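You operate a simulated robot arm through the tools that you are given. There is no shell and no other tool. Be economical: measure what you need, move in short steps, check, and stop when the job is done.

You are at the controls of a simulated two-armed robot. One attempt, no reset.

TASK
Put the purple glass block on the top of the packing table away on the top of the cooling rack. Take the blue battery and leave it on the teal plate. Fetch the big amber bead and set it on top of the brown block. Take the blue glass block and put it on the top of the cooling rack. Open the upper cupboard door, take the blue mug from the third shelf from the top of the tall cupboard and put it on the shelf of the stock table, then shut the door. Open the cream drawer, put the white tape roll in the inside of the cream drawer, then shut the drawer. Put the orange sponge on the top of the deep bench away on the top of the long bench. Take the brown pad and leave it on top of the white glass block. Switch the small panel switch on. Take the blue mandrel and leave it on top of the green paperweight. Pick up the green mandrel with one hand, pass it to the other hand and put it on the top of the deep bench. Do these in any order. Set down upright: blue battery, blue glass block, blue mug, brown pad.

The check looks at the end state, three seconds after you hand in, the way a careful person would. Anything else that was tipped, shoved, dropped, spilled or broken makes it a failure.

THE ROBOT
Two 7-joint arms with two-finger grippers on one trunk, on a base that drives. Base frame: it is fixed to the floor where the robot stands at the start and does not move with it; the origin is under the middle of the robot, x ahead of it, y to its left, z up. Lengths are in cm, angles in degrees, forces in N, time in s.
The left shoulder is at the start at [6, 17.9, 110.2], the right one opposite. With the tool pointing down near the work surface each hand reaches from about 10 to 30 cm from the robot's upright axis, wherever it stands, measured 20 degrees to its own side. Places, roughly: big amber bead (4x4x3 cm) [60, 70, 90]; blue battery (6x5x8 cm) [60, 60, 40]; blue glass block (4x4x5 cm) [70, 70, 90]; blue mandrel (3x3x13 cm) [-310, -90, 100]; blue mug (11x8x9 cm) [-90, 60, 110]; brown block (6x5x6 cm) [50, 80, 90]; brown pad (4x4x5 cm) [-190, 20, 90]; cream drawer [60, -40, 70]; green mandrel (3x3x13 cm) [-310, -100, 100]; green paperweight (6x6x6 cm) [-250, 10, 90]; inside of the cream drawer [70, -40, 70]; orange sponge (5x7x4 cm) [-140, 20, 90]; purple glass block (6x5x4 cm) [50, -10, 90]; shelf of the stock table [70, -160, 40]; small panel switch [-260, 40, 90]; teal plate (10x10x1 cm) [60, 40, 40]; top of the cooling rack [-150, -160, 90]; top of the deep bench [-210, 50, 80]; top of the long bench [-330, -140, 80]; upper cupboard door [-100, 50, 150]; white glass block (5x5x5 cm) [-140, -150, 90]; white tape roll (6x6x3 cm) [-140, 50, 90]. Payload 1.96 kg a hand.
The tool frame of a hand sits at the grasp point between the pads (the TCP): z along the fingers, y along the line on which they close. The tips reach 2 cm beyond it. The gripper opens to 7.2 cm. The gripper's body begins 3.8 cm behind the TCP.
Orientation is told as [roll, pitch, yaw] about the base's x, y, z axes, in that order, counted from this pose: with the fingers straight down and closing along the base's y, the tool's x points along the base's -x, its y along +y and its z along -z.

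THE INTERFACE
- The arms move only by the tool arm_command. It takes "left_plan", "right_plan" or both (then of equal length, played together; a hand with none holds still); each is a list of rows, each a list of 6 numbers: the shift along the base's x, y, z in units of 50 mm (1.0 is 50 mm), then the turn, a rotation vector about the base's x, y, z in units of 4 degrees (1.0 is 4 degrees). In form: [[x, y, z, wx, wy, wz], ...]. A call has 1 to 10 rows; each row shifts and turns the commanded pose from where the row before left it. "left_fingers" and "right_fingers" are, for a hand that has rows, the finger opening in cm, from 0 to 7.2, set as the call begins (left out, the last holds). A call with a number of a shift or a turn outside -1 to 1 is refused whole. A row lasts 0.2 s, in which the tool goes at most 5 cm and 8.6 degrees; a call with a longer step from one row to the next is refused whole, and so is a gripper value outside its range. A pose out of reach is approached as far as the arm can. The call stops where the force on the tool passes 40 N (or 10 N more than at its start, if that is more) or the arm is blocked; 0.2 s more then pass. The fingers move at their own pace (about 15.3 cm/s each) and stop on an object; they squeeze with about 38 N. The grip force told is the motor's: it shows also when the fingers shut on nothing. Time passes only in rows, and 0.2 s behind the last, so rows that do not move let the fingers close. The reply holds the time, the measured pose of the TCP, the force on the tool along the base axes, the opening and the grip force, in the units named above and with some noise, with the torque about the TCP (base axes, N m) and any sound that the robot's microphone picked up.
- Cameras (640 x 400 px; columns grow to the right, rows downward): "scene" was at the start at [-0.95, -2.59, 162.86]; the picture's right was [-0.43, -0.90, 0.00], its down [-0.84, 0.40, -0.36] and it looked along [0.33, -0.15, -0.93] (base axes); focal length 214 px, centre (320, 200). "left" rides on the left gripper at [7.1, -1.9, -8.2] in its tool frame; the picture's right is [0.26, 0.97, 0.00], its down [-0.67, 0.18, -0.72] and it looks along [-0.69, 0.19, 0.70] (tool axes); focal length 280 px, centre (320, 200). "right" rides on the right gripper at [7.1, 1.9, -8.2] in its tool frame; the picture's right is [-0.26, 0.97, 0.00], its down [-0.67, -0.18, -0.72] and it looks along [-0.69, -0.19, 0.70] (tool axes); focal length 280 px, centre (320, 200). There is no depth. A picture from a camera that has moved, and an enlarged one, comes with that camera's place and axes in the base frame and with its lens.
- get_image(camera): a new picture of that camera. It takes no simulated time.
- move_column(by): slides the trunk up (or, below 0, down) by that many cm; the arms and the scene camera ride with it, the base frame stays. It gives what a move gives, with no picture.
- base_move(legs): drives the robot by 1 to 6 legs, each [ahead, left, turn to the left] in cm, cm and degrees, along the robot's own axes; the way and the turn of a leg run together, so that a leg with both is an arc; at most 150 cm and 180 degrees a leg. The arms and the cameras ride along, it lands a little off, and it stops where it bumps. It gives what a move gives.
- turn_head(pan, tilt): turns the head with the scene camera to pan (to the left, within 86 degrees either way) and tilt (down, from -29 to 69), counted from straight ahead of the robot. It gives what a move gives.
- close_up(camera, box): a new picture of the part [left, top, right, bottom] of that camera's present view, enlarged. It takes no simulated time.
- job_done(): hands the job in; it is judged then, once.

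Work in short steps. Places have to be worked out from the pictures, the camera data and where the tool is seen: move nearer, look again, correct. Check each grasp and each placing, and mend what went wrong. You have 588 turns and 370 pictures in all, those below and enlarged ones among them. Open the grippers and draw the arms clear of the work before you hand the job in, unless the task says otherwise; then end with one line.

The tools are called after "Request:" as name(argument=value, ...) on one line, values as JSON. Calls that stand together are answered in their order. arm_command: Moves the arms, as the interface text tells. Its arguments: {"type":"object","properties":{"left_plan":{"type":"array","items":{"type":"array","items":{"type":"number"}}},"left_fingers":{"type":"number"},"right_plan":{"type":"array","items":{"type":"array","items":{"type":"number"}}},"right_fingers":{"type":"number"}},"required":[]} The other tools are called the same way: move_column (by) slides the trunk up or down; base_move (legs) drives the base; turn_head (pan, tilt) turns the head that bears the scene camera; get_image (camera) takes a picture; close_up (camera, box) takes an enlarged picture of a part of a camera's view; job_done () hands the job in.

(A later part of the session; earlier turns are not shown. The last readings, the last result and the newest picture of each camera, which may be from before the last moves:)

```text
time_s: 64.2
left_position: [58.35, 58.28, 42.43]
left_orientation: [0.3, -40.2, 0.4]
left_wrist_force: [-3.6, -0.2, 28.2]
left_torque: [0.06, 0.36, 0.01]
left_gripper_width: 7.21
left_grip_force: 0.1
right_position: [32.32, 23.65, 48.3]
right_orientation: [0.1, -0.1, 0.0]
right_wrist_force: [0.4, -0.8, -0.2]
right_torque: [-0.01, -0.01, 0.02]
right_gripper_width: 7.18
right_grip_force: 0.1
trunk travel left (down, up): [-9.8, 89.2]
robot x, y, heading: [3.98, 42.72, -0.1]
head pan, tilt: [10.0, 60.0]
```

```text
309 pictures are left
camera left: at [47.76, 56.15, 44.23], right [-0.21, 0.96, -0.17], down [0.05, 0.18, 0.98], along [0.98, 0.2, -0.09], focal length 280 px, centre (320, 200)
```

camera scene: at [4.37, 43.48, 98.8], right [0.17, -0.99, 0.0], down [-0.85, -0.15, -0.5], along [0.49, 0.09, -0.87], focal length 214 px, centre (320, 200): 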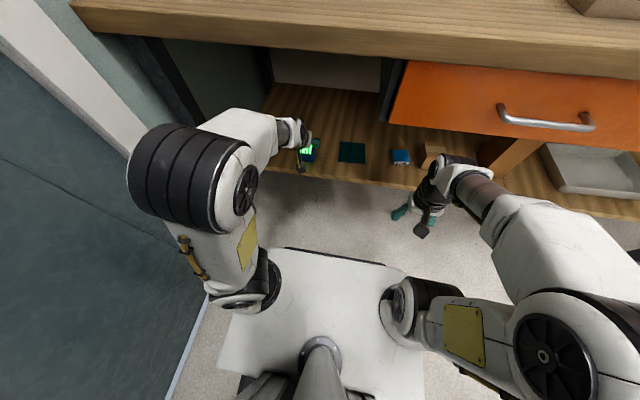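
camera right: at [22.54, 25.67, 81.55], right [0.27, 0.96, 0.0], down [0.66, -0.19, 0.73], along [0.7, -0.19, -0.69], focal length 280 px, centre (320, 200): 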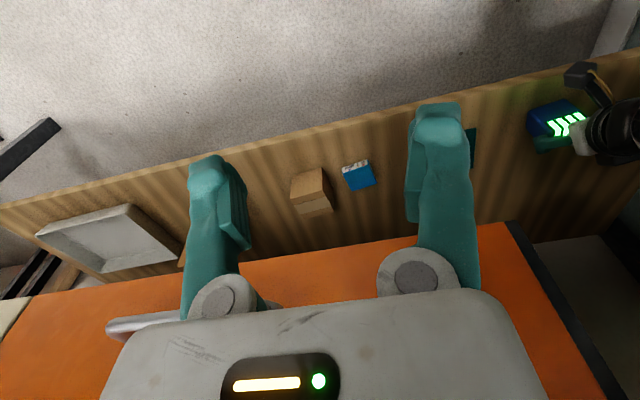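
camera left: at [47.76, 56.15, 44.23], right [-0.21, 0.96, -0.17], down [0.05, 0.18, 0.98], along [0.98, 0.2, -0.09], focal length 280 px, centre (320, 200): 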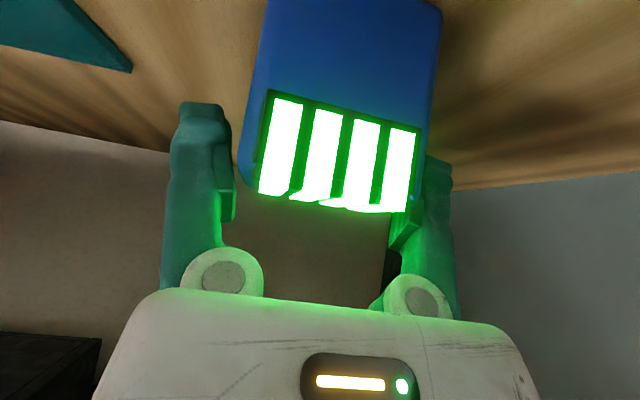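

Contact is symmetric (torque shows y≈0), i.e. the knuckles meet the battery's top edge: the hand is fully inserted. Back off 0.3 cm and close.

Request:
arm_command(left_plan=[[0, 0, 0.05, 0, 0, 0], [-0.02, 0, 0.02, 0, 0, 0], [0, 0, 0, 0, 0, 0]])

Request:
arm_command(left_plan=[[0, 0, 0, 0, 0, 0], [0, 0, 0, 0, 0, 0], [0, 0, 0, 0, 0, 0]], left_fingers=4)

Request:
get_image(camera="left")

```text
time_s: 65.0
left_position: [58.24, 58.21, 42.46]
left_orientation: [0.4, -39.6, 0.6]
left_wrist_force: [2.4, 0.3, 2.4]
left_torque: [0.02, -0.08, 0.02]
left_gripper_width: 7.22
left_grip_force: 0.1
right_position: [32.44, 23.67, 48.08]
right_orientation: [0.1, 0.0, -0.1]
right_wrist_force: [0.1, -0.4, 0.1]
right_torque: [0.0, -0.03, -0.01]
right_gripper_width: 7.21
right_grip_force: 0.0
trunk travel left (down, up): [-9.8, 89.2]
robot x, y, heading: [3.88, 42.91, 0.1]
head pan, tilt: [10.0, 60.0]
```

```text
time_s: 65.8
left_position: [58.25, 58.02, 42.54]
left_orientation: [0.3, -39.8, 0.5]
left_wrist_force: [-1.3, 0.7, 0.3]
left_torque: [0.11, 0.16, 0.02]
left_gripper_width: 7.04
left_grip_force: 37.8
right_position: [32.5, 23.71, 47.96]
right_orientation: [0.1, 0.0, -0.1]
right_wrist_force: [0.5, -0.1, 0.0]
right_torque: [-0.04, -0.01, 0.03]
right_gripper_width: 7.17
right_grip_force: 0.0
trunk travel left (down, up): [-9.8, 89.2]
robot x, y, heading: [3.56, 42.71, -0.2]
head pan, tilt: [10.0, 60.0]
```

```text
308 pictures are left
camera left: at [47.62, 56.11, 44.39], right [-0.21, 0.96, -0.16], down [0.06, 0.18, 0.98], along [0.98, 0.2, -0.09], focal length 280 px, centre (320, 200)
```

left: 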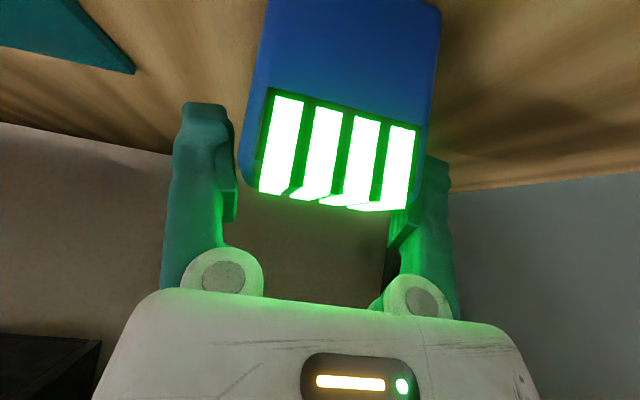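

Gripped (7.04). Lift 3 cm and check.

Request:
arm_command(left_plan=[[0, 0, 0.2, 0, 0, 0], [0, 0, 0.4, 0, 0, 0], [0, 0, 0, 0, 0, 0]])

Request:
get_image(camera="left")

Request:
close_up(camera="scene", box=[270, 100, 390, 190])

```text
time_s: 66.6
left_position: [58.27, 58.04, 45.81]
left_orientation: [0.3, -39.8, 0.4]
left_wrist_force: [-0.2, 1.1, -3.2]
left_torque: [0.02, 0.03, -0.02]
left_gripper_width: 6.07
left_grip_force: 37.7
right_position: [32.58, 23.7, 48.12]
right_orientation: [0.0, 0.2, -0.1]
right_wrist_force: [-0.4, 0.2, 0.3]
right_torque: [-0.05, -0.01, 0.01]
right_gripper_width: 7.19
right_grip_force: 0.1
trunk travel left (down, up): [-9.8, 89.2]
robot x, y, heading: [4.16, 43.31, -0.2]
head pan, tilt: [10.0, 60.0]
```

```text
307 pictures are left
camera left: at [47.67, 56.01, 47.49], right [-0.21, 0.96, -0.16], down [0.06, 0.18, 0.98], along [0.98, 0.2, -0.1], focal length 280 px, centre (320, 200)
```

left: 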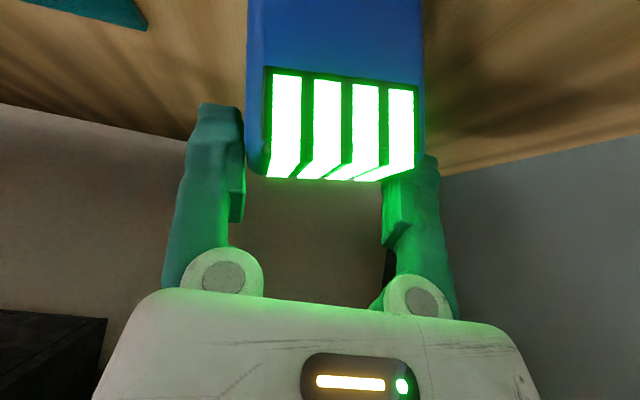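

```text
4.44 times, centred on (330, 145) of scene
camera zoom: at [4.4, 43.48, 98.79], right [0.17, -0.99, 0.0], down [-0.85, -0.15, -0.5], along [0.49, 0.09, -0.87], focal length 953 px, centre (276, 444)
```

zoom: 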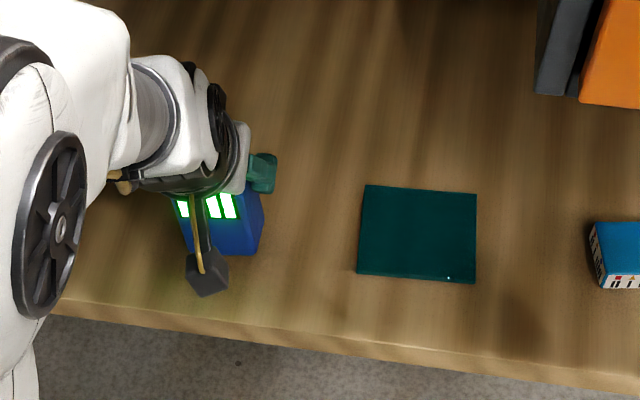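

Lifted and held. Check its attitude from the right camera.

Request:
get_image(camera="right")

```text
305 pictures are left
camera right: at [25.47, 25.64, 56.21], right [0.26, 0.96, 0.0], down [0.67, -0.19, 0.71], along [0.69, -0.19, -0.7], focal length 280 px, centre (320, 200)
```

right: 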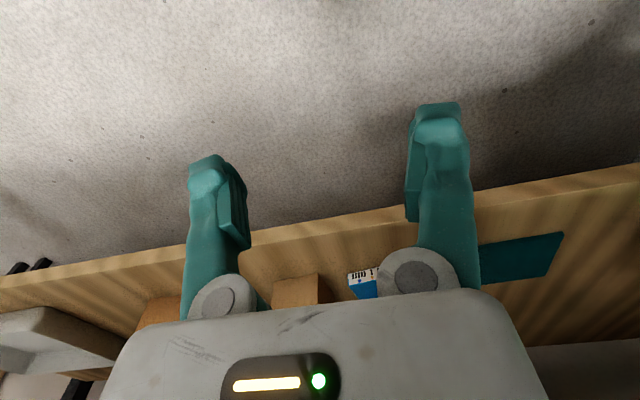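

Lower the right hand out of the way, raise the battery slightly, then shift the base by (6,−17) to bring it over the plate.

Request:
arm_command(left_plan=[[0, 0, 0.3, 0, 0, 0], [0, 0, 0, 0, 0, 0], [0, 0, 0, 0, 0, 0]], right_plan=[[-0.3, 0, -0.8, 0, 0, 0], [-0.3, 0, -0.8, 0, 0, 0], [0, 0, -0.6, 0, 0, 0]])

Request:
base_move(legs=[[5.5, -17, 0]])

Request:
get_image(camera="left")

Request:
get_image(camera="scene")

```text
time_s: 67.4
left_position: [58.2, 58.15, 47.3]
left_orientation: [0.3, -39.8, 0.4]
left_wrist_force: [-0.1, 0.4, -3.2]
left_torque: [0.01, -0.04, -0.01]
left_gripper_width: 6.06
left_grip_force: 37.8
right_position: [33.31, 23.67, 37.8]
right_orientation: [0.1, 0.1, -0.1]
right_wrist_force: [-0.1, 0.3, -0.2]
right_torque: [-0.03, -0.02, -0.04]
right_gripper_width: 7.18
right_grip_force: 0.0
right hand out of reach, approached as far as the arm can: row 1, 2, 3
trunk travel left (down, up): [-9.8, 89.2]
robot x, y, heading: [3.89, 42.43, -0.2]
head pan, tilt: [10.0, 60.0]
```

```text
time_s: 68.9
left_position: [63.67, 41.48, 47.15]
left_orientation: [0.2, -39.8, 0.7]
left_wrist_force: [0.5, -0.1, -2.9]
left_torque: [0.03, -0.02, 0.01]
left_gripper_width: 6.08
left_grip_force: 37.9
right_position: [38.73, 6.93, 37.94]
right_orientation: [-0.1, 0.1, -0.1]
right_wrist_force: [0.5, -0.7, -0.6]
right_torque: [0.02, 0.01, -0.01]
right_gripper_width: 7.2
right_grip_force: 0.1
trunk travel left (down, up): [-9.8, 89.2]
robot x, y, heading: [9.14, 25.7, -0.2]
head pan, tilt: [10.0, 60.0]
```

```text
304 pictures are left
camera left: at [53.0, 39.44, 48.98], right [-0.21, 0.96, -0.17], down [0.06, 0.18, 0.98], along [0.97, 0.2, -0.09], focal length 280 px, centre (320, 200)
```

left: 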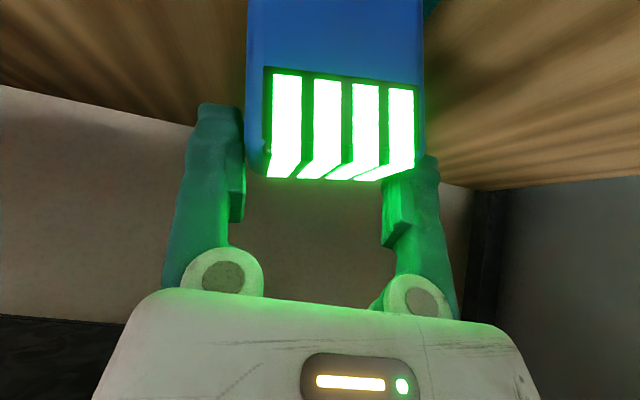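

```text
303 pictures are left
camera scene: at [9.77, 26.77, 98.8], right [0.17, -0.98, 0.0], down [-0.85, -0.15, -0.5], along [0.49, 0.09, -0.87], focal length 214 px, centre (320, 200)
```

scene: 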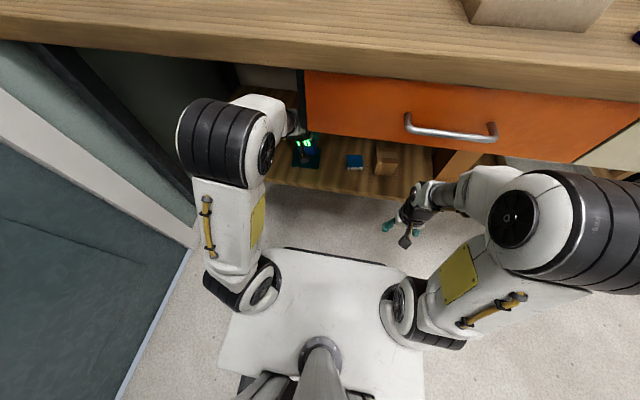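

Request:
close_up(camera="scene", box=[260, 110, 360, 180])

```text
5.71 times, centred on (310, 145) of scene
camera zoom: at [9.77, 26.77, 98.8], right [0.17, -0.98, 0.0], down [-0.85, -0.15, -0.5], along [0.49, 0.09, -0.87], focal length 1226 px, centre (377, 514)
```

zoom: 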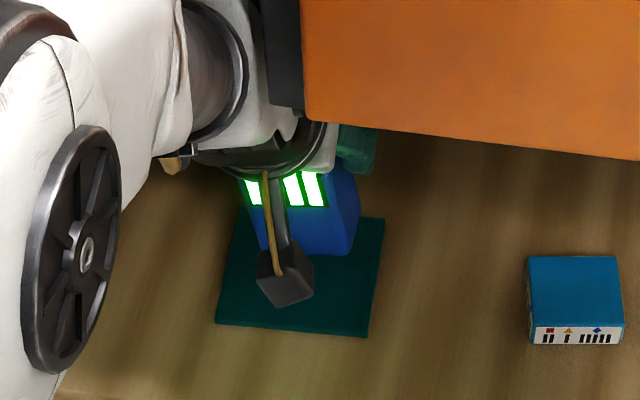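

Battery sits centred above the plate. Lower 3.3 cm then in small steps.

Request:
arm_command(left_plan=[[0, 0, -0.3, 0, 0, 0], [0, 0, -0.3, 0, 0, 0], [0, 0, 0, 0, 0, 0]])

Request:
arm_command(left_plan=[[0, 0, -0.05, 0, 0, 0], [0, 0, -0.05, 0, 0, 0], [0, 0, -0.05, 0, 0, 0], [0, 0, 0, 0, 0, 0]])

```text
time_s: 69.7
left_position: [63.61, 41.39, 44.55]
left_orientation: [0.3, -40.3, 0.6]
left_wrist_force: [1.8, 1.3, 21.2]
left_torque: [0.52, 0.49, -0.02]
left_gripper_width: 6.06
left_grip_force: 38.3
right_position: [38.73, 6.76, 37.95]
right_orientation: [0.1, 0.0, 0.0]
right_wrist_force: [-0.7, 0.5, 0.4]
right_torque: [0.0, -0.01, 0.02]
right_gripper_width: 7.21
right_grip_force: 0.0
trunk travel left (down, up): [-9.8, 89.2]
robot x, y, heading: [9.27, 25.76, 0.1]
head pan, tilt: [10.0, 60.0]
```

```text
time_s: 70.2
left_position: [63.89, 41.3, 44.52]
left_orientation: [0.2, -40.8, 0.7]
left_wrist_force: [-1.2, 0.0, 21.9]
left_torque: [0.49, 0.77, 0.03]
left_gripper_width: 6.1
left_grip_force: 37.7
right_position: [38.74, 6.81, 37.97]
right_orientation: [0.1, 0.1, 0.0]
right_wrist_force: [0.2, -0.9, -0.3]
right_torque: [0.02, 0.0, -0.01]
right_gripper_width: 7.2
right_grip_force: 0.1
trunk travel left (down, up): [-9.8, 89.2]
robot x, y, heading: [9.13, 25.98, 0.0]
head pan, tilt: [10.0, 60.0]
stopped in row 2 (left hand): the force on the tool passed its limit at 42 N (the readings are from after the stop); the commanded pose is now the measured one
```

Contact at the front/+y corner: the battery is rolled in the hand. Raise a bit, roll the hand +8° and look.

Request:
arm_command(left_plan=[[0, 0, 0.2, 0, 0, 0], [0, 0, 0, 1, 0, 0], [0, 0, 0, 1, 0, 0], [0, 0, 0, 0, 0, 0]])

Request:
get_image(camera="left")

Request:
close_up(camera="scene", box=[260, 110, 360, 180])

```text
time_s: 71.4
left_position: [63.89, 45.25, 45.78]
left_orientation: [10.5, -40.9, -2.4]
left_wrist_force: [0.7, -0.5, -3.8]
left_torque: [0.01, -0.01, 0.0]
left_gripper_width: 6.06
left_grip_force: 37.9
right_position: [39.46, 8.03, 37.91]
right_orientation: [-0.3, 0.1, 1.3]
right_wrist_force: [-0.4, 1.1, 0.6]
right_torque: [0.0, 0.0, 0.0]
right_gripper_width: 7.18
right_grip_force: 0.2
trunk travel left (down, up): [-9.8, 89.2]
robot x, y, heading: [9.54, 26.3, 1.2]
head pan, tilt: [10.0, 60.0]
stopped in row 4 (left hand): the arm was blocked; the commanded pose is now the measured one
```

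```text
301 pictures are left
camera left: at [53.39, 42.26, 47.07], right [-0.27, 0.96, -0.04], down [0.03, 0.05, 1.0], along [0.96, 0.27, -0.04], focal length 280 px, centre (320, 200)
```

left: 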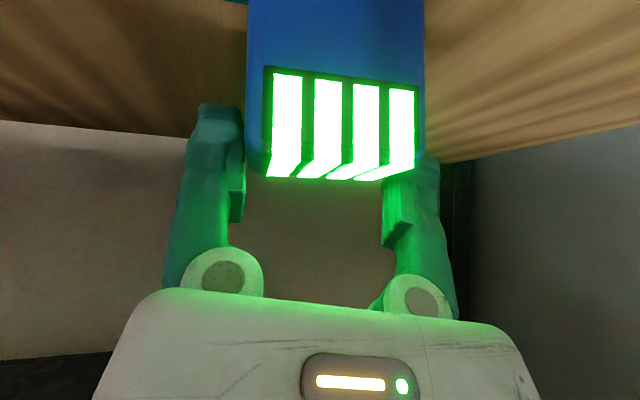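

```text
5.71 times, centred on (310, 145) of scene
camera zoom: at [9.8, 27.64, 98.67], right [0.2, -0.98, 0.01], down [-0.85, -0.17, -0.5], along [0.49, 0.09, -0.87], focal length 1226 px, centre (377, 514)
```

zoom: 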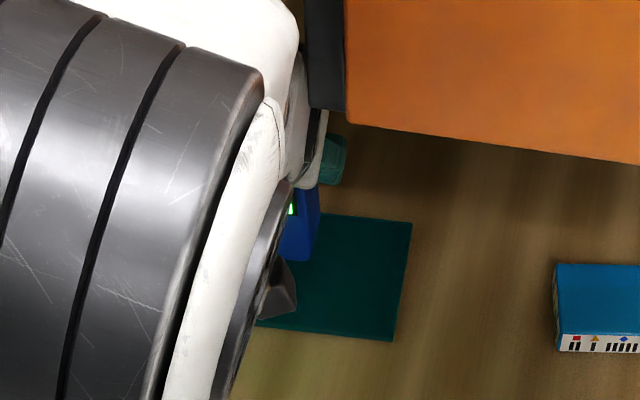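

The elbow swung and got blocked against the drawer frame. Undo the roll.

Request:
arm_command(left_plan=[[0, 0, 0, -0.9, 0, 0], [0, -0.2, 0, -0.9, 0, 0], [0, -0.2, 0, -0.8, 0, 0.3], [0, 0, 0, 0, 0, 0.3]])

Request:
get_image(camera="scene")

```text
time_s: 72.4
left_position: [64.07, 42.27, 45.81]
left_orientation: [-2.7, -40.2, 7.8]
left_wrist_force: [1.2, -0.7, -4.1]
left_torque: [0.01, -0.05, -0.01]
left_gripper_width: 6.06
left_grip_force: 38.7
right_position: [39.66, 7.78, 37.91]
right_orientation: [0.0, 0.2, 1.1]
right_wrist_force: [-0.1, 0.3, 0.9]
right_torque: [-0.01, -0.02, 0.01]
right_gripper_width: 7.22
right_grip_force: 0.0
trunk travel left (down, up): [-9.8, 89.2]
robot x, y, heading: [9.71, 25.82, 1.0]
head pan, tilt: [10.0, 60.0]
```

```text
299 pictures are left
camera scene: at [10.15, 27.03, 98.79], right [0.19, -0.98, 0.0], down [-0.85, -0.17, -0.5], along [0.49, 0.1, -0.87], focal length 214 px, centre (320, 200)
```

scene: 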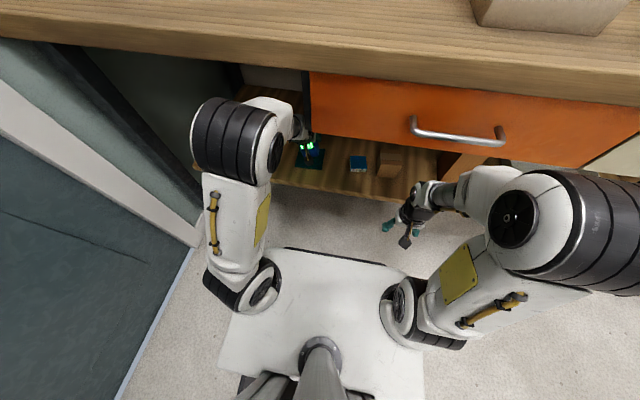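

Request:
arm_command(left_plan=[[0, 0, 0.1, 0.3, 0, -0.5], [0, 0, 0, 0.3, 0, -0.5], [0, 0, 0, 0.2, 0, -0.5], [0, 0, 0, 0, 0, 0]])

Request:
close_up(camera="scene", box=[260, 110, 360, 180])

```text
time_s: 73.4
left_position: [63.99, 42.32, 46.22]
left_orientation: [1.4, -40.4, -0.8]
left_wrist_force: [0.4, -0.2, -2.4]
left_torque: [0.02, -0.04, -0.01]
left_gripper_width: 6.05
left_grip_force: 38.1
right_position: [39.53, 7.8, 37.9]
right_orientation: [0.0, 0.2, 1.2]
right_wrist_force: [-0.2, 0.5, 0.2]
right_torque: [-0.02, -0.01, 0.01]
right_gripper_width: 7.22
right_grip_force: 0.1
trunk travel left (down, up): [-9.8, 89.2]
robot x, y, heading: [9.35, 25.83, 1.0]
head pan, tilt: [10.0, 60.0]
```

```text
5.71 times, centred on (310, 145) of scene
camera zoom: at [10.14, 27.04, 98.8], right [0.19, -0.98, 0.0], down [-0.85, -0.17, -0.5], along [0.49, 0.1, -0.87], focal length 1226 px, centre (377, 514)
```

zoom: 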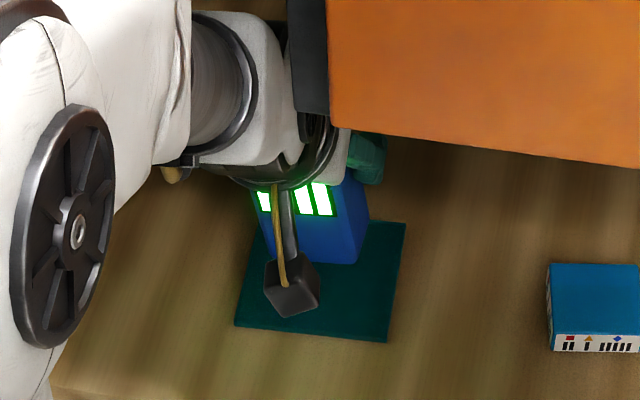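

Request:
arm_command(left_plan=[[0, -0.05, -0.2, 0, 0, 0], [0, 0, -0.1, 0, 0, 0], [0, 0, -0.06, 0, 0, 0], [0, 0, 0, 0, 0, 0]])

Request:
get_image(camera="left")

```text
time_s: 74.4
left_position: [64.04, 42.18, 44.58]
left_orientation: [1.4, -40.6, -0.7]
left_wrist_force: [-1.1, -0.1, 6.8]
left_torque: [0.25, 0.31, 0.03]
left_gripper_width: 6.08
left_grip_force: 38.7
right_position: [39.65, 7.83, 37.93]
right_orientation: [0.1, 0.2, 1.2]
right_wrist_force: [-0.9, 0.2, 0.1]
right_torque: [-0.01, -0.04, -0.01]
right_gripper_width: 7.22
right_grip_force: 0.1
trunk travel left (down, up): [-9.8, 89.2]
robot x, y, heading: [9.5, 26.02, 1.1]
head pan, tilt: [10.0, 60.0]
```

```text
297 pictures are left
camera left: at [53.38, 40.17, 46.19], right [-0.2, 0.97, -0.15], down [0.05, 0.16, 0.99], along [0.98, 0.19, -0.08], focal length 280 px, centre (320, 200)
```

left: 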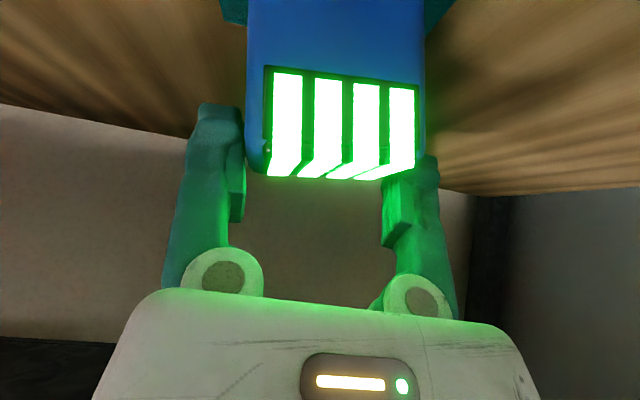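

Touching down on a corner with slight tilt; press 0.4 cm more to level, then release.

Request:
arm_command(left_plan=[[0, 0, -0.05, 0, 0, 0], [0, 0, 0, 0, 0, 0]])

Request:
arm_command(left_plan=[[0, 0, 0, 0, 0, 0], [0, 0, 0, 0, 0, 0], [0, 0, 0, 0, 0, 0]], left_fingers=7.2)

Request:
get_image(camera="left")

Request:
close_up(camera="scene", box=[260, 110, 360, 180])

```text
time_s: 75.0
left_position: [64.07, 42.07, 44.63]
left_orientation: [1.6, -40.9, -0.9]
left_wrist_force: [-0.7, 0.4, 29.3]
left_torque: [0.71, 0.87, 0.07]
left_gripper_width: 6.09
left_grip_force: 37.6
right_position: [39.41, 7.79, 37.95]
right_orientation: [0.2, 0.0, 1.0]
right_wrist_force: [1.3, 0.3, -0.3]
right_torque: [0.02, 0.02, 0.01]
right_gripper_width: 7.22
right_grip_force: 0.1
trunk travel left (down, up): [-9.8, 89.2]
robot x, y, heading: [9.61, 25.87, 1.3]
head pan, tilt: [10.0, 60.0]
```

```text
time_s: 75.8
left_position: [64.03, 42.15, 44.12]
left_orientation: [1.4, -40.5, -0.8]
left_wrist_force: [-0.5, -0.4, 1.1]
left_torque: [-0.02, 0.01, 0.03]
left_gripper_width: 7.2
left_grip_force: 0.1
right_position: [39.59, 7.9, 37.88]
right_orientation: [0.1, 0.1, 1.1]
right_wrist_force: [0.7, 0.4, 0.4]
right_torque: [0.0, 0.01, 0.04]
right_gripper_width: 7.2
right_grip_force: 0.0
trunk travel left (down, up): [-9.8, 89.2]
robot x, y, heading: [9.6, 26.21, 1.0]
head pan, tilt: [10.0, 60.0]
```

```text
296 pictures are left
camera left: at [53.37, 40.18, 45.81], right [-0.2, 0.97, -0.15], down [0.05, 0.16, 0.99], along [0.98, 0.19, -0.08], focal length 280 px, centre (320, 200)
```

left: 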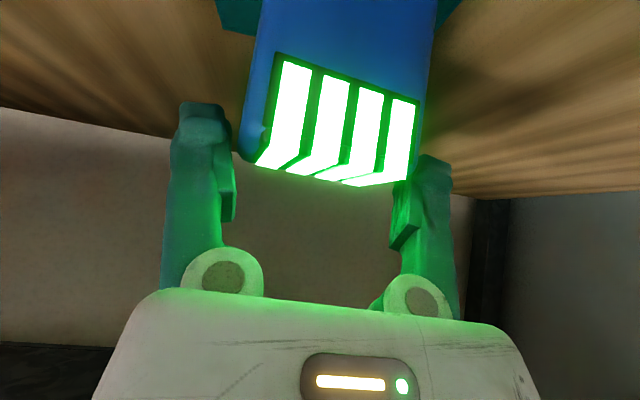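

```text
5.71 times, centred on (310, 145) of scene
camera zoom: at [10.12, 27.03, 98.79], right [0.19, -0.98, 0.0], down [-0.85, -0.17, -0.5], along [0.49, 0.1, -0.87], focal length 1226 px, centre (377, 514)
```

zoom: 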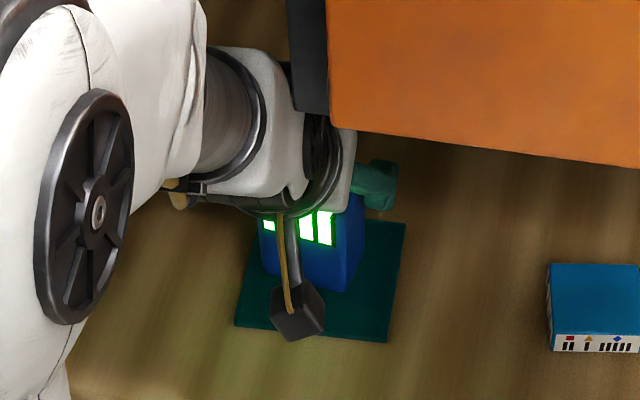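

Battery has settled flat on the plate. Retract straight up then back.

Request:
arm_command(left_plan=[[0, 0, 0.15, 0, 0, 0], [0, 0, 0.3, 0, 0, 0], [0, 0, 0.3, 0, 0, 0], [-0.6, 0, 0.2, 0, 0, 0], [-0.8, 0, 0, 0, 0, 0]])

Request:
get_image(camera="left")

Request:
get_image(camera="scene")

```text
time_s: 77.0
left_position: [56.86, 42.17, 48.74]
left_orientation: [1.4, -40.4, -0.8]
left_wrist_force: [0.4, -0.2, 0.2]
left_torque: [0.0, 0.02, 0.01]
left_gripper_width: 7.19
left_grip_force: 0.0
right_position: [39.43, 7.79, 37.88]
right_orientation: [0.2, 0.0, 1.1]
right_wrist_force: [0.2, -0.7, -0.6]
right_torque: [-0.01, -0.01, 0.01]
right_gripper_width: 7.22
right_grip_force: 0.0
trunk travel left (down, up): [-9.8, 89.2]
robot x, y, heading: [9.75, 25.71, 1.1]
head pan, tilt: [10.0, 60.0]
```

```text
294 pictures are left
camera left: at [46.27, 40.15, 50.48], right [-0.2, 0.97, -0.15], down [0.05, 0.17, 0.98], along [0.98, 0.19, -0.08], focal length 280 px, centre (320, 200)
```

left: 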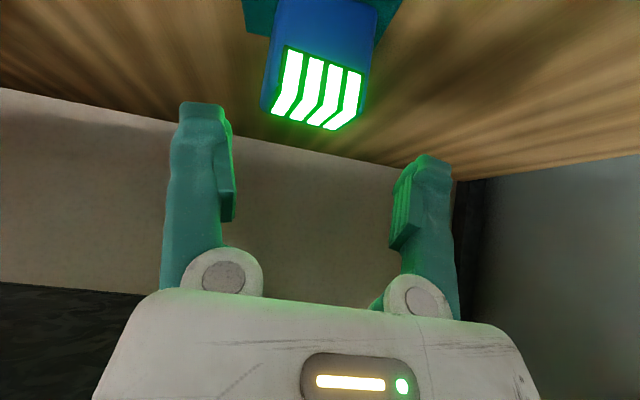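

```text
293 pictures are left
camera scene: at [10.13, 27.03, 98.8], right [0.19, -0.98, 0.0], down [-0.85, -0.17, -0.5], along [0.49, 0.1, -0.87], focal length 214 px, centre (320, 200)
```

scene: 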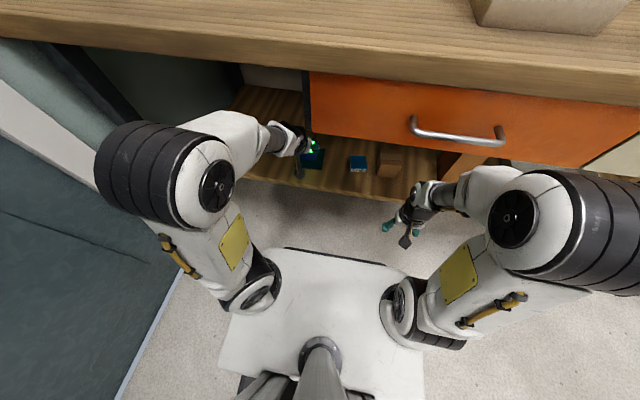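

Placed. Back off and raise the trunk, restoring the left hand to vertical; verify the battery.

Request:
base_move(legs=[[-40, 0, -1]])

Request:
move_column(by=40)

Request:
close_up(camera="scene", box=[240, 40, 440, 180])

Request:
arm_command(left_plan=[[0, 0, 0.4, 0, 1, 0], [0, 0, 0.4, 0, 1, 0], [0, 0, 0.4, 0, 1, 0], [0, 0, 0.4, 0, 1, 0], [0, 0, 0.4, 0, 1, 0], [0, 0, 0, 0, 1, 0], [0, 0, 0, 0, 1, 0], [0, 0, 0, 0, 1, 0], [0, 0, 0, 0, 1, 0], [0, 0, 0, 0, 1, 0]])

Request:
move_column(by=25)

```text
time_s: 79.5
left_position: [17.8, 40.72, 48.88]
left_orientation: [1.4, -40.4, -2.1]
left_wrist_force: [-1.4, 0.0, -0.3]
left_torque: [-0.01, 0.01, 0.02]
left_gripper_width: 7.18
left_grip_force: 0.0
right_position: [-0.53, 6.9, 37.9]
right_orientation: [0.2, 0.2, -0.3]
right_wrist_force: [-0.6, -0.6, -0.1]
right_torque: [-0.02, 0.0, -0.01]
right_gripper_width: 7.2
right_grip_force: 0.0
trunk travel left (down, up): [-9.8, 89.2]
robot x, y, heading: [-30.11, 25.4, -0.4]
head pan, tilt: [10.0, 60.0]
```

```text
time_s: 83.3
left_position: [17.71, 40.84, 88.84]
left_orientation: [1.4, -40.4, -2.1]
left_wrist_force: [-0.3, -0.3, 0.6]
left_torque: [-0.02, 0.0, 0.02]
left_gripper_width: 7.2
left_grip_force: 0.0
right_position: [-0.58, 6.86, 77.82]
right_orientation: [0.1, 0.1, -0.3]
right_wrist_force: [-0.7, -0.4, 0.2]
right_torque: [0.02, 0.0, 0.04]
right_gripper_width: 7.22
right_grip_force: 0.0
trunk travel left (down, up): [-49.8, 49.2]
robot x, y, heading: [-29.93, 25.93, -0.2]
head pan, tilt: [10.0, 60.0]
```

```text
2.86 times, centred on (340, 110) of scene
camera zoom: at [-29.4, 26.75, 138.79], right [0.17, -0.99, 0.0], down [-0.85, -0.15, -0.5], along [0.49, 0.08, -0.87], focal length 613 px, centre (263, 457)
```

zoom: 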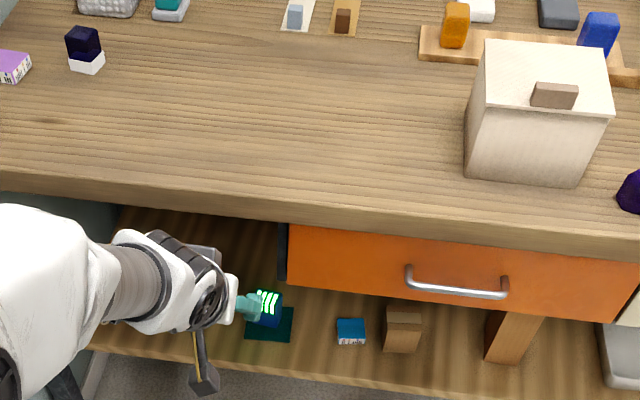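

```text
time_s: 85.5
left_position: [14.99, 41.04, 90.75]
left_orientation: [-0.3, -6.3, -1.6]
left_wrist_force: [-0.4, -0.1, -0.3]
left_torque: [0.02, -0.03, -0.02]
left_gripper_width: 7.2
left_grip_force: 0.0
left hand out of reach, approached as far as the arm can: row 6, 7, 8, 9, 10
right_position: [-0.34, 6.85, 77.91]
right_orientation: [0.1, 0.2, -0.2]
right_wrist_force: [0.6, -0.3, -0.3]
right_torque: [0.0, -0.01, 0.03]
right_gripper_width: 7.21
right_grip_force: 0.0
trunk travel left (down, up): [-49.8, 49.2]
robot x, y, heading: [-30.06, 25.9, -0.2]
head pan, tilt: [10.0, 60.0]
```

```text
time_s: 88.1
left_position: [14.92, 40.98, 115.71]
left_orientation: [-0.3, -6.3, -1.6]
left_wrist_force: [0.2, -0.4, -0.4]
left_torque: [0.03, 0.01, -0.01]
left_gripper_width: 7.21
left_grip_force: 0.1
right_position: [-0.52, 6.8, 102.88]
right_orientation: [0.0, 0.1, -0.3]
right_wrist_force: [-0.1, 0.7, -0.3]
right_torque: [0.02, -0.05, -0.03]
right_gripper_width: 7.17
right_grip_force: 0.1
trunk travel left (down, up): [-74.8, 24.2]
robot x, y, heading: [-29.96, 25.36, -0.3]
head pan, tilt: [10.0, 60.0]
```

Battery stands on the plate. Next the blue glass block: raise right hand, shift left, then drive in.

Request:
arm_command(right_plan=[[0, 0, 0.9, 0, 0, 0], [0, 0, 0.9, 0, 0, 0]], left_plan=[[0.3, 0, 0.3, 0, 0.8, 0.2], [0.3, 0, 0.3, 0, 0.8, 0.2]])

Request:
base_move(legs=[[0, 26, 0.3], [48, 0, 0]])

Request:
get_image(camera="left")

Request:
get_image(camera="scene")

```text
time_s: 88.7
left_position: [15.36, 41.48, 116.14]
left_orientation: [-0.5, -7.2, -0.9]
left_wrist_force: [-0.3, 1.2, 0.0]
left_torque: [-0.04, 0.03, 0.0]
left_gripper_width: 7.19
left_grip_force: 0.0
left hand out of reach, approached as far as the arm can: row 1, 2
right_position: [-0.67, 6.72, 112.01]
right_orientation: [0.1, 0.1, -0.3]
right_wrist_force: [0.1, -0.2, 0.7]
right_torque: [0.01, 0.03, 0.0]
right_gripper_width: 7.24
right_grip_force: 0.1
trunk travel left (down, up): [-74.8, 24.2]
robot x, y, heading: [-29.91, 26.18, -0.5]
head pan, tilt: [10.0, 60.0]
```

```text
time_s: 93.1
left_position: [63.38, 68.57, 116.2]
left_orientation: [-0.5, -7.1, 0.0]
left_wrist_force: [-0.5, -0.2, -0.1]
left_torque: [0.04, 0.02, 0.0]
left_gripper_width: 7.2
left_grip_force: 0.0
right_position: [48.04, 33.79, 111.8]
right_orientation: [0.1, 0.1, 0.5]
right_wrist_force: [-0.4, -0.4, 0.7]
right_torque: [0.02, -0.02, 0.03]
right_gripper_width: 7.2
right_grip_force: 0.1
trunk travel left (down, up): [-74.8, 24.2]
robot x, y, heading: [17.86, 52.59, 0.8]
head pan, tilt: [10.0, 60.0]
```

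```text
291 pictures are left
camera left: at [55.37, 66.76, 123.42], right [-0.26, 0.97, -0.04], down [0.58, 0.19, 0.79], along [0.77, 0.18, -0.61], focal length 280 px, centre (320, 200)
```

left: 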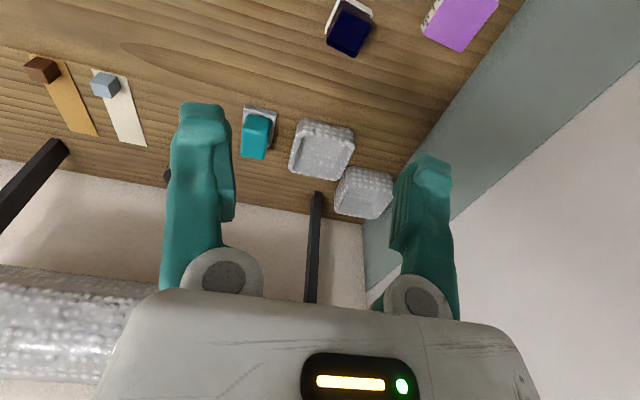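

```text
290 pictures are left
camera scene: at [18.7, 53.36, 163.8], right [0.18, -0.98, 0.0], down [-0.85, -0.16, -0.5], along [0.49, 0.09, -0.87], focal length 214 px, centre (320, 200)
```

scene: 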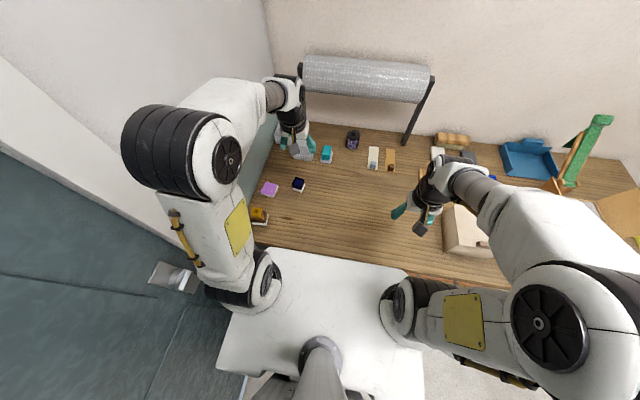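

Request:
arm_command(left_plan=[[0.2, 0.2, -0.8, 0, 0.9, 0], [0.2, 0.2, -0.8, 0, 0.8, 0], [0.2, 0.2, -0.9, 0, 0, 0], [0, 0, 0, 0, 0, 0]])

Request:
get_image(camera="left")

```text
time_s: 94.1
left_position: [66.21, 71.7, 103.59]
left_orientation: [-0.5, -0.3, 0.0]
left_wrist_force: [-0.7, 0.1, 0.3]
left_torque: [0.01, 0.0, 0.0]
left_gripper_width: 7.2
left_grip_force: 0.1
right_position: [47.91, 33.59, 111.92]
right_orientation: [0.1, 0.2, 0.5]
right_wrist_force: [-1.0, -0.4, 0.0]
right_torque: [-0.03, -0.01, 0.01]
right_gripper_width: 7.21
right_grip_force: 0.0
trunk travel left (down, up): [-74.8, 24.2]
robot x, y, heading: [18.6, 52.33, 0.8]
head pan, tilt: [10.0, 60.0]
```

```text
289 pictures are left
camera left: at [59.1, 69.82, 111.75], right [-0.26, 0.97, -0.01], down [0.67, 0.19, 0.72], along [0.69, 0.18, -0.7], focal length 280 px, centre (320, 200)
```

left: 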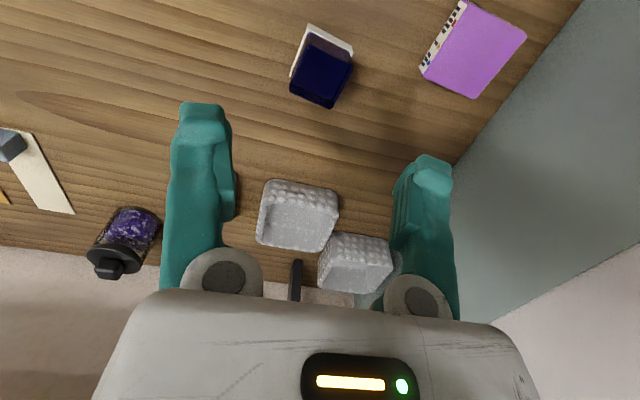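

Request:
close_up(camera="left", box=[260, 0, 390, 120])

```text
3.33 times, centred on (325, 60) of left
camera zoom: at [59.1, 69.82, 111.75], right [-0.26, 0.97, -0.01], down [0.67, 0.19, 0.72], along [0.69, 0.18, -0.7], focal length 935 px, centre (303, 667)
```

zoom: 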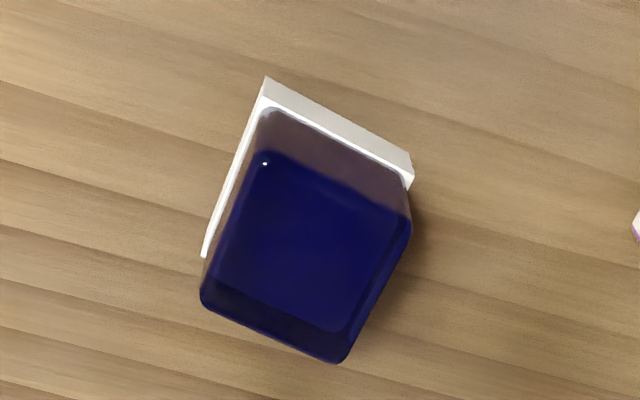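

Glass block top centre ≈[68.0,72.0], yaw ≈−10°, side ≈3.7, on a white base. Align above it.

Request:
arm_command(left_plan=[[0.18, 0.03, -0.6, 0, 0, -0.85], [0.18, 0.03, -0.6, 0, 0, -0.85], [0, 0, -0.6, 0, 0, -0.8], [0, 0, 0, 0, 0, 0]])

Request:
get_image(camera="left")

```text
time_s: 95.1
left_position: [68.16, 71.98, 94.47]
left_orientation: [-0.6, -0.4, -10.1]
left_wrist_force: [0.7, -0.5, 0.2]
left_torque: [0.05, -0.02, 0.04]
left_gripper_width: 7.2
left_grip_force: 0.1
right_position: [47.94, 33.82, 111.96]
right_orientation: [-0.1, 0.2, 0.5]
right_wrist_force: [0.5, -0.6, -1.2]
right_torque: [0.01, -0.03, 0.01]
right_gripper_width: 7.21
right_grip_force: 0.0
trunk travel left (down, up): [-74.8, 24.2]
robot x, y, heading: [18.02, 52.34, 0.5]
head pan, tilt: [10.0, 60.0]
```

```text
287 pictures are left
camera left: at [60.89, 71.43, 102.6], right [-0.09, 1.0, -0.01], down [0.69, 0.07, 0.72], along [0.72, 0.06, -0.7], focal length 280 px, centre (320, 200)
```

left: 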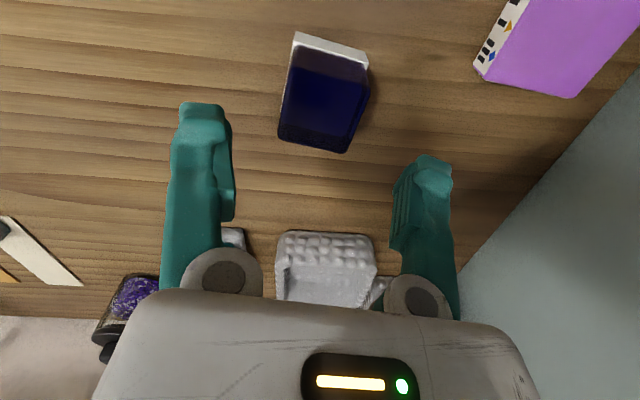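

Request:
arm_command(left_plan=[[0, 0, -0.6, 0, 0, 0], [0, 0, -0.5, 0, 0, 0], [0, 0, 0, 0, 0, 0]])

Request:
get_image(camera="left")

```text
time_s: 95.9
left_position: [68.07, 71.93, 88.86]
left_orientation: [-0.5, -0.3, -9.9]
left_wrist_force: [0.2, 0.4, -0.3]
left_torque: [-0.02, 0.01, 0.01]
left_gripper_width: 7.18
left_grip_force: 0.1
right_position: [47.93, 33.76, 111.87]
right_orientation: [0.2, 0.1, 0.5]
right_wrist_force: [0.2, 0.5, -0.2]
right_torque: [0.03, -0.01, -0.01]
right_gripper_width: 7.21
right_grip_force: 0.0
trunk travel left (down, up): [-74.8, 24.2]
robot x, y, heading: [18.11, 52.24, 0.7]
head pan, tilt: [10.0, 60.0]
```

```text
286 pictures are left
camera left: at [60.82, 71.39, 97.18], right [-0.09, 1.0, -0.01], down [0.69, 0.07, 0.72], along [0.72, 0.06, -0.7], focal length 280 px, centre (320, 200)
```

left: 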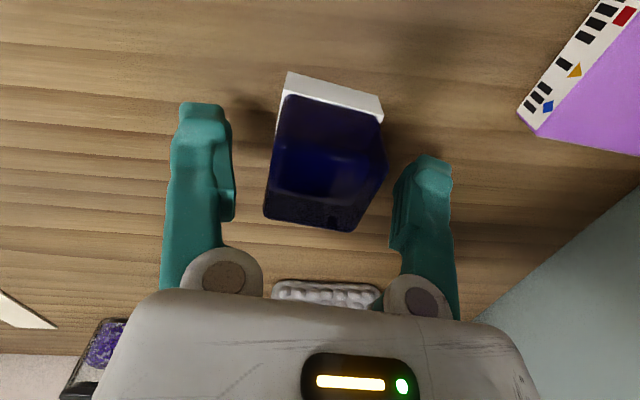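

Request:
arm_command(left_plan=[[0, 0, -0.15, 0, 0, 0], [0, 0, 0, 0, 0, 0]])

Request:
arm_command(left_plan=[[0, 0, 0, 0, 0, 0], [0, 0, 0, 0, 0, 0], [0, 0, 0, 0, 0, 0]], left_fingers=3)

Request:
arm_command(left_plan=[[0, 0, 0.4, 0, 0, 0], [0, 0, 0.8, 0, 0, 0], [0, 0, 0.8, 0, 0, 0], [0, 0, 0.5, 0, 0, 0]])

Request:
get_image(camera="left")

```text
time_s: 96.5
left_position: [68.11, 72.0, 88.32]
left_orientation: [-0.4, -0.3, -10.0]
left_wrist_force: [0.1, 0.1, -0.3]
left_torque: [0.01, 0.0, -0.01]
left_gripper_width: 7.21
left_grip_force: 0.0
right_position: [47.91, 33.77, 111.91]
right_orientation: [0.1, 0.1, 0.5]
right_wrist_force: [0.2, -0.8, -0.7]
right_torque: [-0.03, 0.02, 0.01]
right_gripper_width: 7.2
right_grip_force: 0.0
trunk travel left (down, up): [-74.8, 24.2]
robot x, y, heading: [17.87, 52.56, 0.4]
head pan, tilt: [10.0, 60.0]
```

```text
time_s: 97.3
left_position: [68.15, 72.03, 88.21]
left_orientation: [-0.5, -0.3, -10.0]
left_wrist_force: [-0.2, -0.3, 0.5]
left_torque: [-0.03, -0.03, -0.05]
left_gripper_width: 3.91
left_grip_force: 37.9
right_position: [47.98, 33.6, 111.8]
right_orientation: [0.0, 0.1, 0.6]
right_wrist_force: [0.5, -0.1, 0.9]
right_torque: [-0.01, 0.01, -0.01]
right_gripper_width: 7.21
right_grip_force: 0.0
trunk travel left (down, up): [-74.8, 24.2]
robot x, y, heading: [18.24, 52.4, 0.4]
head pan, tilt: [10.0, 60.0]
```

```text
time_s: 98.3
left_position: [68.07, 72.08, 100.82]
left_orientation: [-0.5, -0.3, -10.1]
left_wrist_force: [-0.1, 0.7, -2.7]
left_torque: [0.02, 0.01, 0.02]
left_gripper_width: 3.91
left_grip_force: 38.2
right_position: [47.81, 33.63, 111.91]
right_orientation: [0.2, 0.0, 0.6]
right_wrist_force: [-0.6, -0.7, -0.3]
right_torque: [0.0, -0.05, -0.01]
right_gripper_width: 7.19
right_grip_force: 0.0
trunk travel left (down, up): [-74.8, 24.2]
robot x, y, heading: [18.29, 52.15, 0.3]
head pan, tilt: [10.0, 60.0]
```

```text
285 pictures are left
camera left: at [60.79, 71.45, 109.1], right [-0.09, 1.0, -0.01], down [0.69, 0.07, 0.72], along [0.71, 0.06, -0.7], focal length 280 px, centre (320, 200)
```

left: 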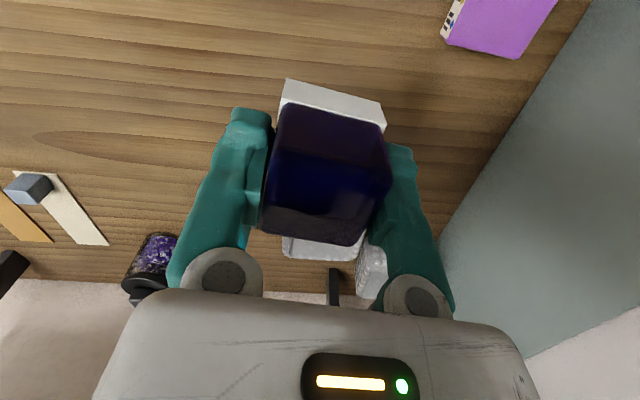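

The white base lifts with it (part of the object), held well. Raise, back off, and move to the purple block with the right hand.

Request:
arm_command(left_plan=[[-0.6, -0.5, 0.4, 0, 0, 0.5], [-0.6, -0.5, 0.4, 0, 0, 0.5], [-0.6, -0.5, 0.4, 0, 0, 0.5], [-0.6, 0, 0, 0, 0, 0.5], [-0.6, 0, 0, 0, 0, 0.5]])

Request:
base_move(legs=[[-18, 0, 0], [0, -44, 0]])

Request:
get_image(camera="right")

Request:
get_image(camera="scene")

```text
time_s: 99.5
left_position: [53.02, 64.42, 106.91]
left_orientation: [-0.5, -0.3, 0.0]
left_wrist_force: [-0.7, 0.1, -2.0]
left_torque: [0.02, 0.01, 0.0]
left_gripper_width: 3.92
left_grip_force: 38.0
right_position: [47.95, 33.69, 111.95]
right_orientation: [0.1, 0.2, 0.4]
right_wrist_force: [0.0, 0.2, -0.1]
right_torque: [-0.01, 0.02, -0.02]
right_gripper_width: 7.2
right_grip_force: 0.0
trunk travel left (down, up): [-74.8, 24.2]
robot x, y, heading: [17.99, 52.65, 0.4]
head pan, tilt: [10.0, 60.0]
```

```text
time_s: 103.2
left_position: [35.43, 19.74, 106.89]
left_orientation: [-0.5, -0.3, -0.4]
left_wrist_force: [0.2, 0.0, -2.3]
left_torque: [0.0, -0.01, 0.02]
left_gripper_width: 3.9
left_grip_force: 37.6
right_position: [30.2, -11.05, 111.87]
right_orientation: [0.0, 0.1, 0.1]
right_wrist_force: [-0.2, -1.3, -0.6]
right_torque: [0.0, 0.04, 0.01]
right_gripper_width: 7.19
right_grip_force: 0.0
trunk travel left (down, up): [-74.8, 24.2]
robot x, y, heading: [0.3, 7.98, 0.4]
head pan, tilt: [10.0, 60.0]
```

```text
284 pictures are left
camera right: at [23.07, -9.15, 120.06], right [0.26, 0.97, 0.0], down [0.68, -0.18, 0.71], along [0.69, -0.19, -0.7], focal length 280 px, centre (320, 200)
```

right: 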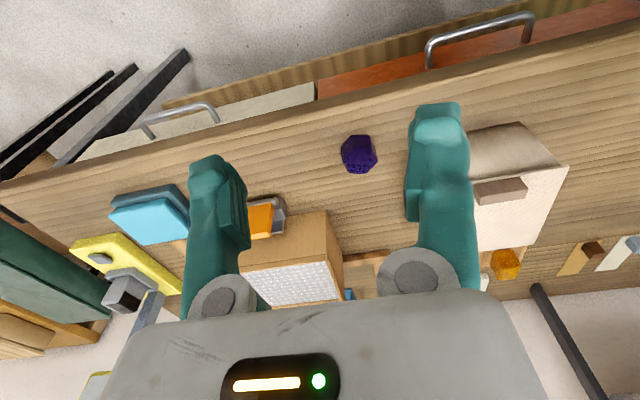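

```text
283 pictures are left
camera scene: at [0.97, 8.84, 163.8], right [0.18, -0.98, 0.0], down [-0.85, -0.15, -0.5], along [0.49, 0.09, -0.87], focal length 214 px, centre (320, 200)
```

scene: 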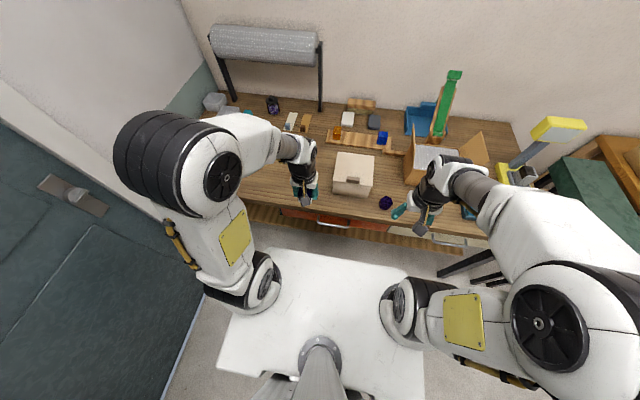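

Request:
base_move(legs=[[12, 0, 0]])

Request:
arm_command(right_plan=[[0.6, 0, -0.6, 0, 0, 0], [0.6, 0.1, -0.8, 0, 0, 0], [0, 0, -0.8, 0, 0, 0], [0, 0, 0, 0, 0, 0]])

Request:
get_image(camera="right")

```text
time_s: 104.5
left_position: [47.49, 19.65, 106.86]
left_orientation: [-0.5, -0.3, -0.4]
left_wrist_force: [-0.3, 0.9, -2.6]
left_torque: [-0.01, 0.0, -0.01]
left_gripper_width: 3.91
left_grip_force: 37.9
right_position: [42.05, -10.99, 111.88]
right_orientation: [0.1, 0.1, 0.1]
right_wrist_force: [0.2, 0.1, 0.6]
right_torque: [-0.02, 0.01, -0.02]
right_gripper_width: 7.19
right_grip_force: 0.1
trunk travel left (down, up): [-74.8, 24.2]
robot x, y, heading: [12.22, 7.78, -0.3]
head pan, tilt: [10.0, 60.0]
```

```text
refused: row 2 steps farther than a row can; nothing moved
```

```text
282 pictures are left
camera right: at [35.06, -9.18, 120.07], right [0.26, 0.97, 0.0], down [0.68, -0.18, 0.71], along [0.69, -0.19, -0.7], focal length 280 px, centre (320, 200)
```

right: 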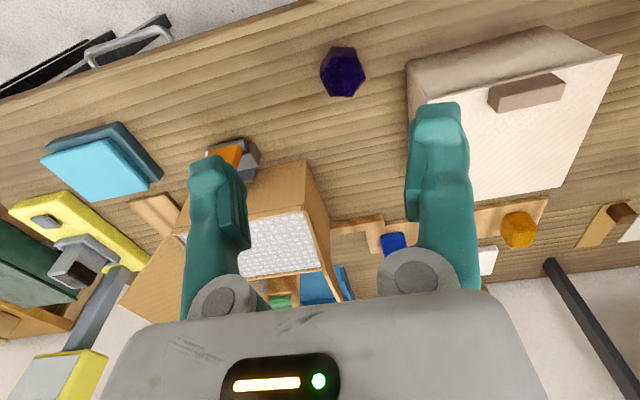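

Request:
arm_command(right_plan=[[0.5, 0, -0.7, 0, 0, 0], [0.6, 0.1, -0.7, 0, 0, 0], [0, 0, -0.8, 0, 0, 0], [0, 0, 0, 0, 0, 0]])

Request:
get_image(camera="right")

```text
time_s: 105.5
left_position: [47.46, 19.71, 106.8]
left_orientation: [-0.6, -0.4, -0.4]
left_wrist_force: [-0.1, -0.1, -1.2]
left_torque: [-0.01, -0.03, 0.02]
left_gripper_width: 3.89
left_grip_force: 37.8
right_position: [47.8, -10.62, 100.77]
right_orientation: [0.1, 0.1, 0.1]
right_wrist_force: [0.8, -0.4, 1.1]
right_torque: [0.03, 0.0, -0.04]
right_gripper_width: 7.21
right_grip_force: 0.1
trunk travel left (down, up): [-74.8, 24.2]
robot x, y, heading: [12.49, 7.93, 0.1]
head pan, tilt: [10.0, 60.0]
```

```text
281 pictures are left
camera right: at [40.83, -8.69, 108.92], right [0.26, 0.97, 0.0], down [0.68, -0.18, 0.71], along [0.69, -0.19, -0.7], focal length 280 px, centre (320, 200)
```

right: 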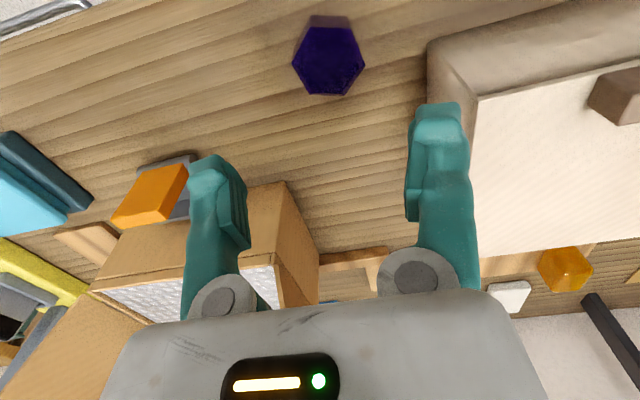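

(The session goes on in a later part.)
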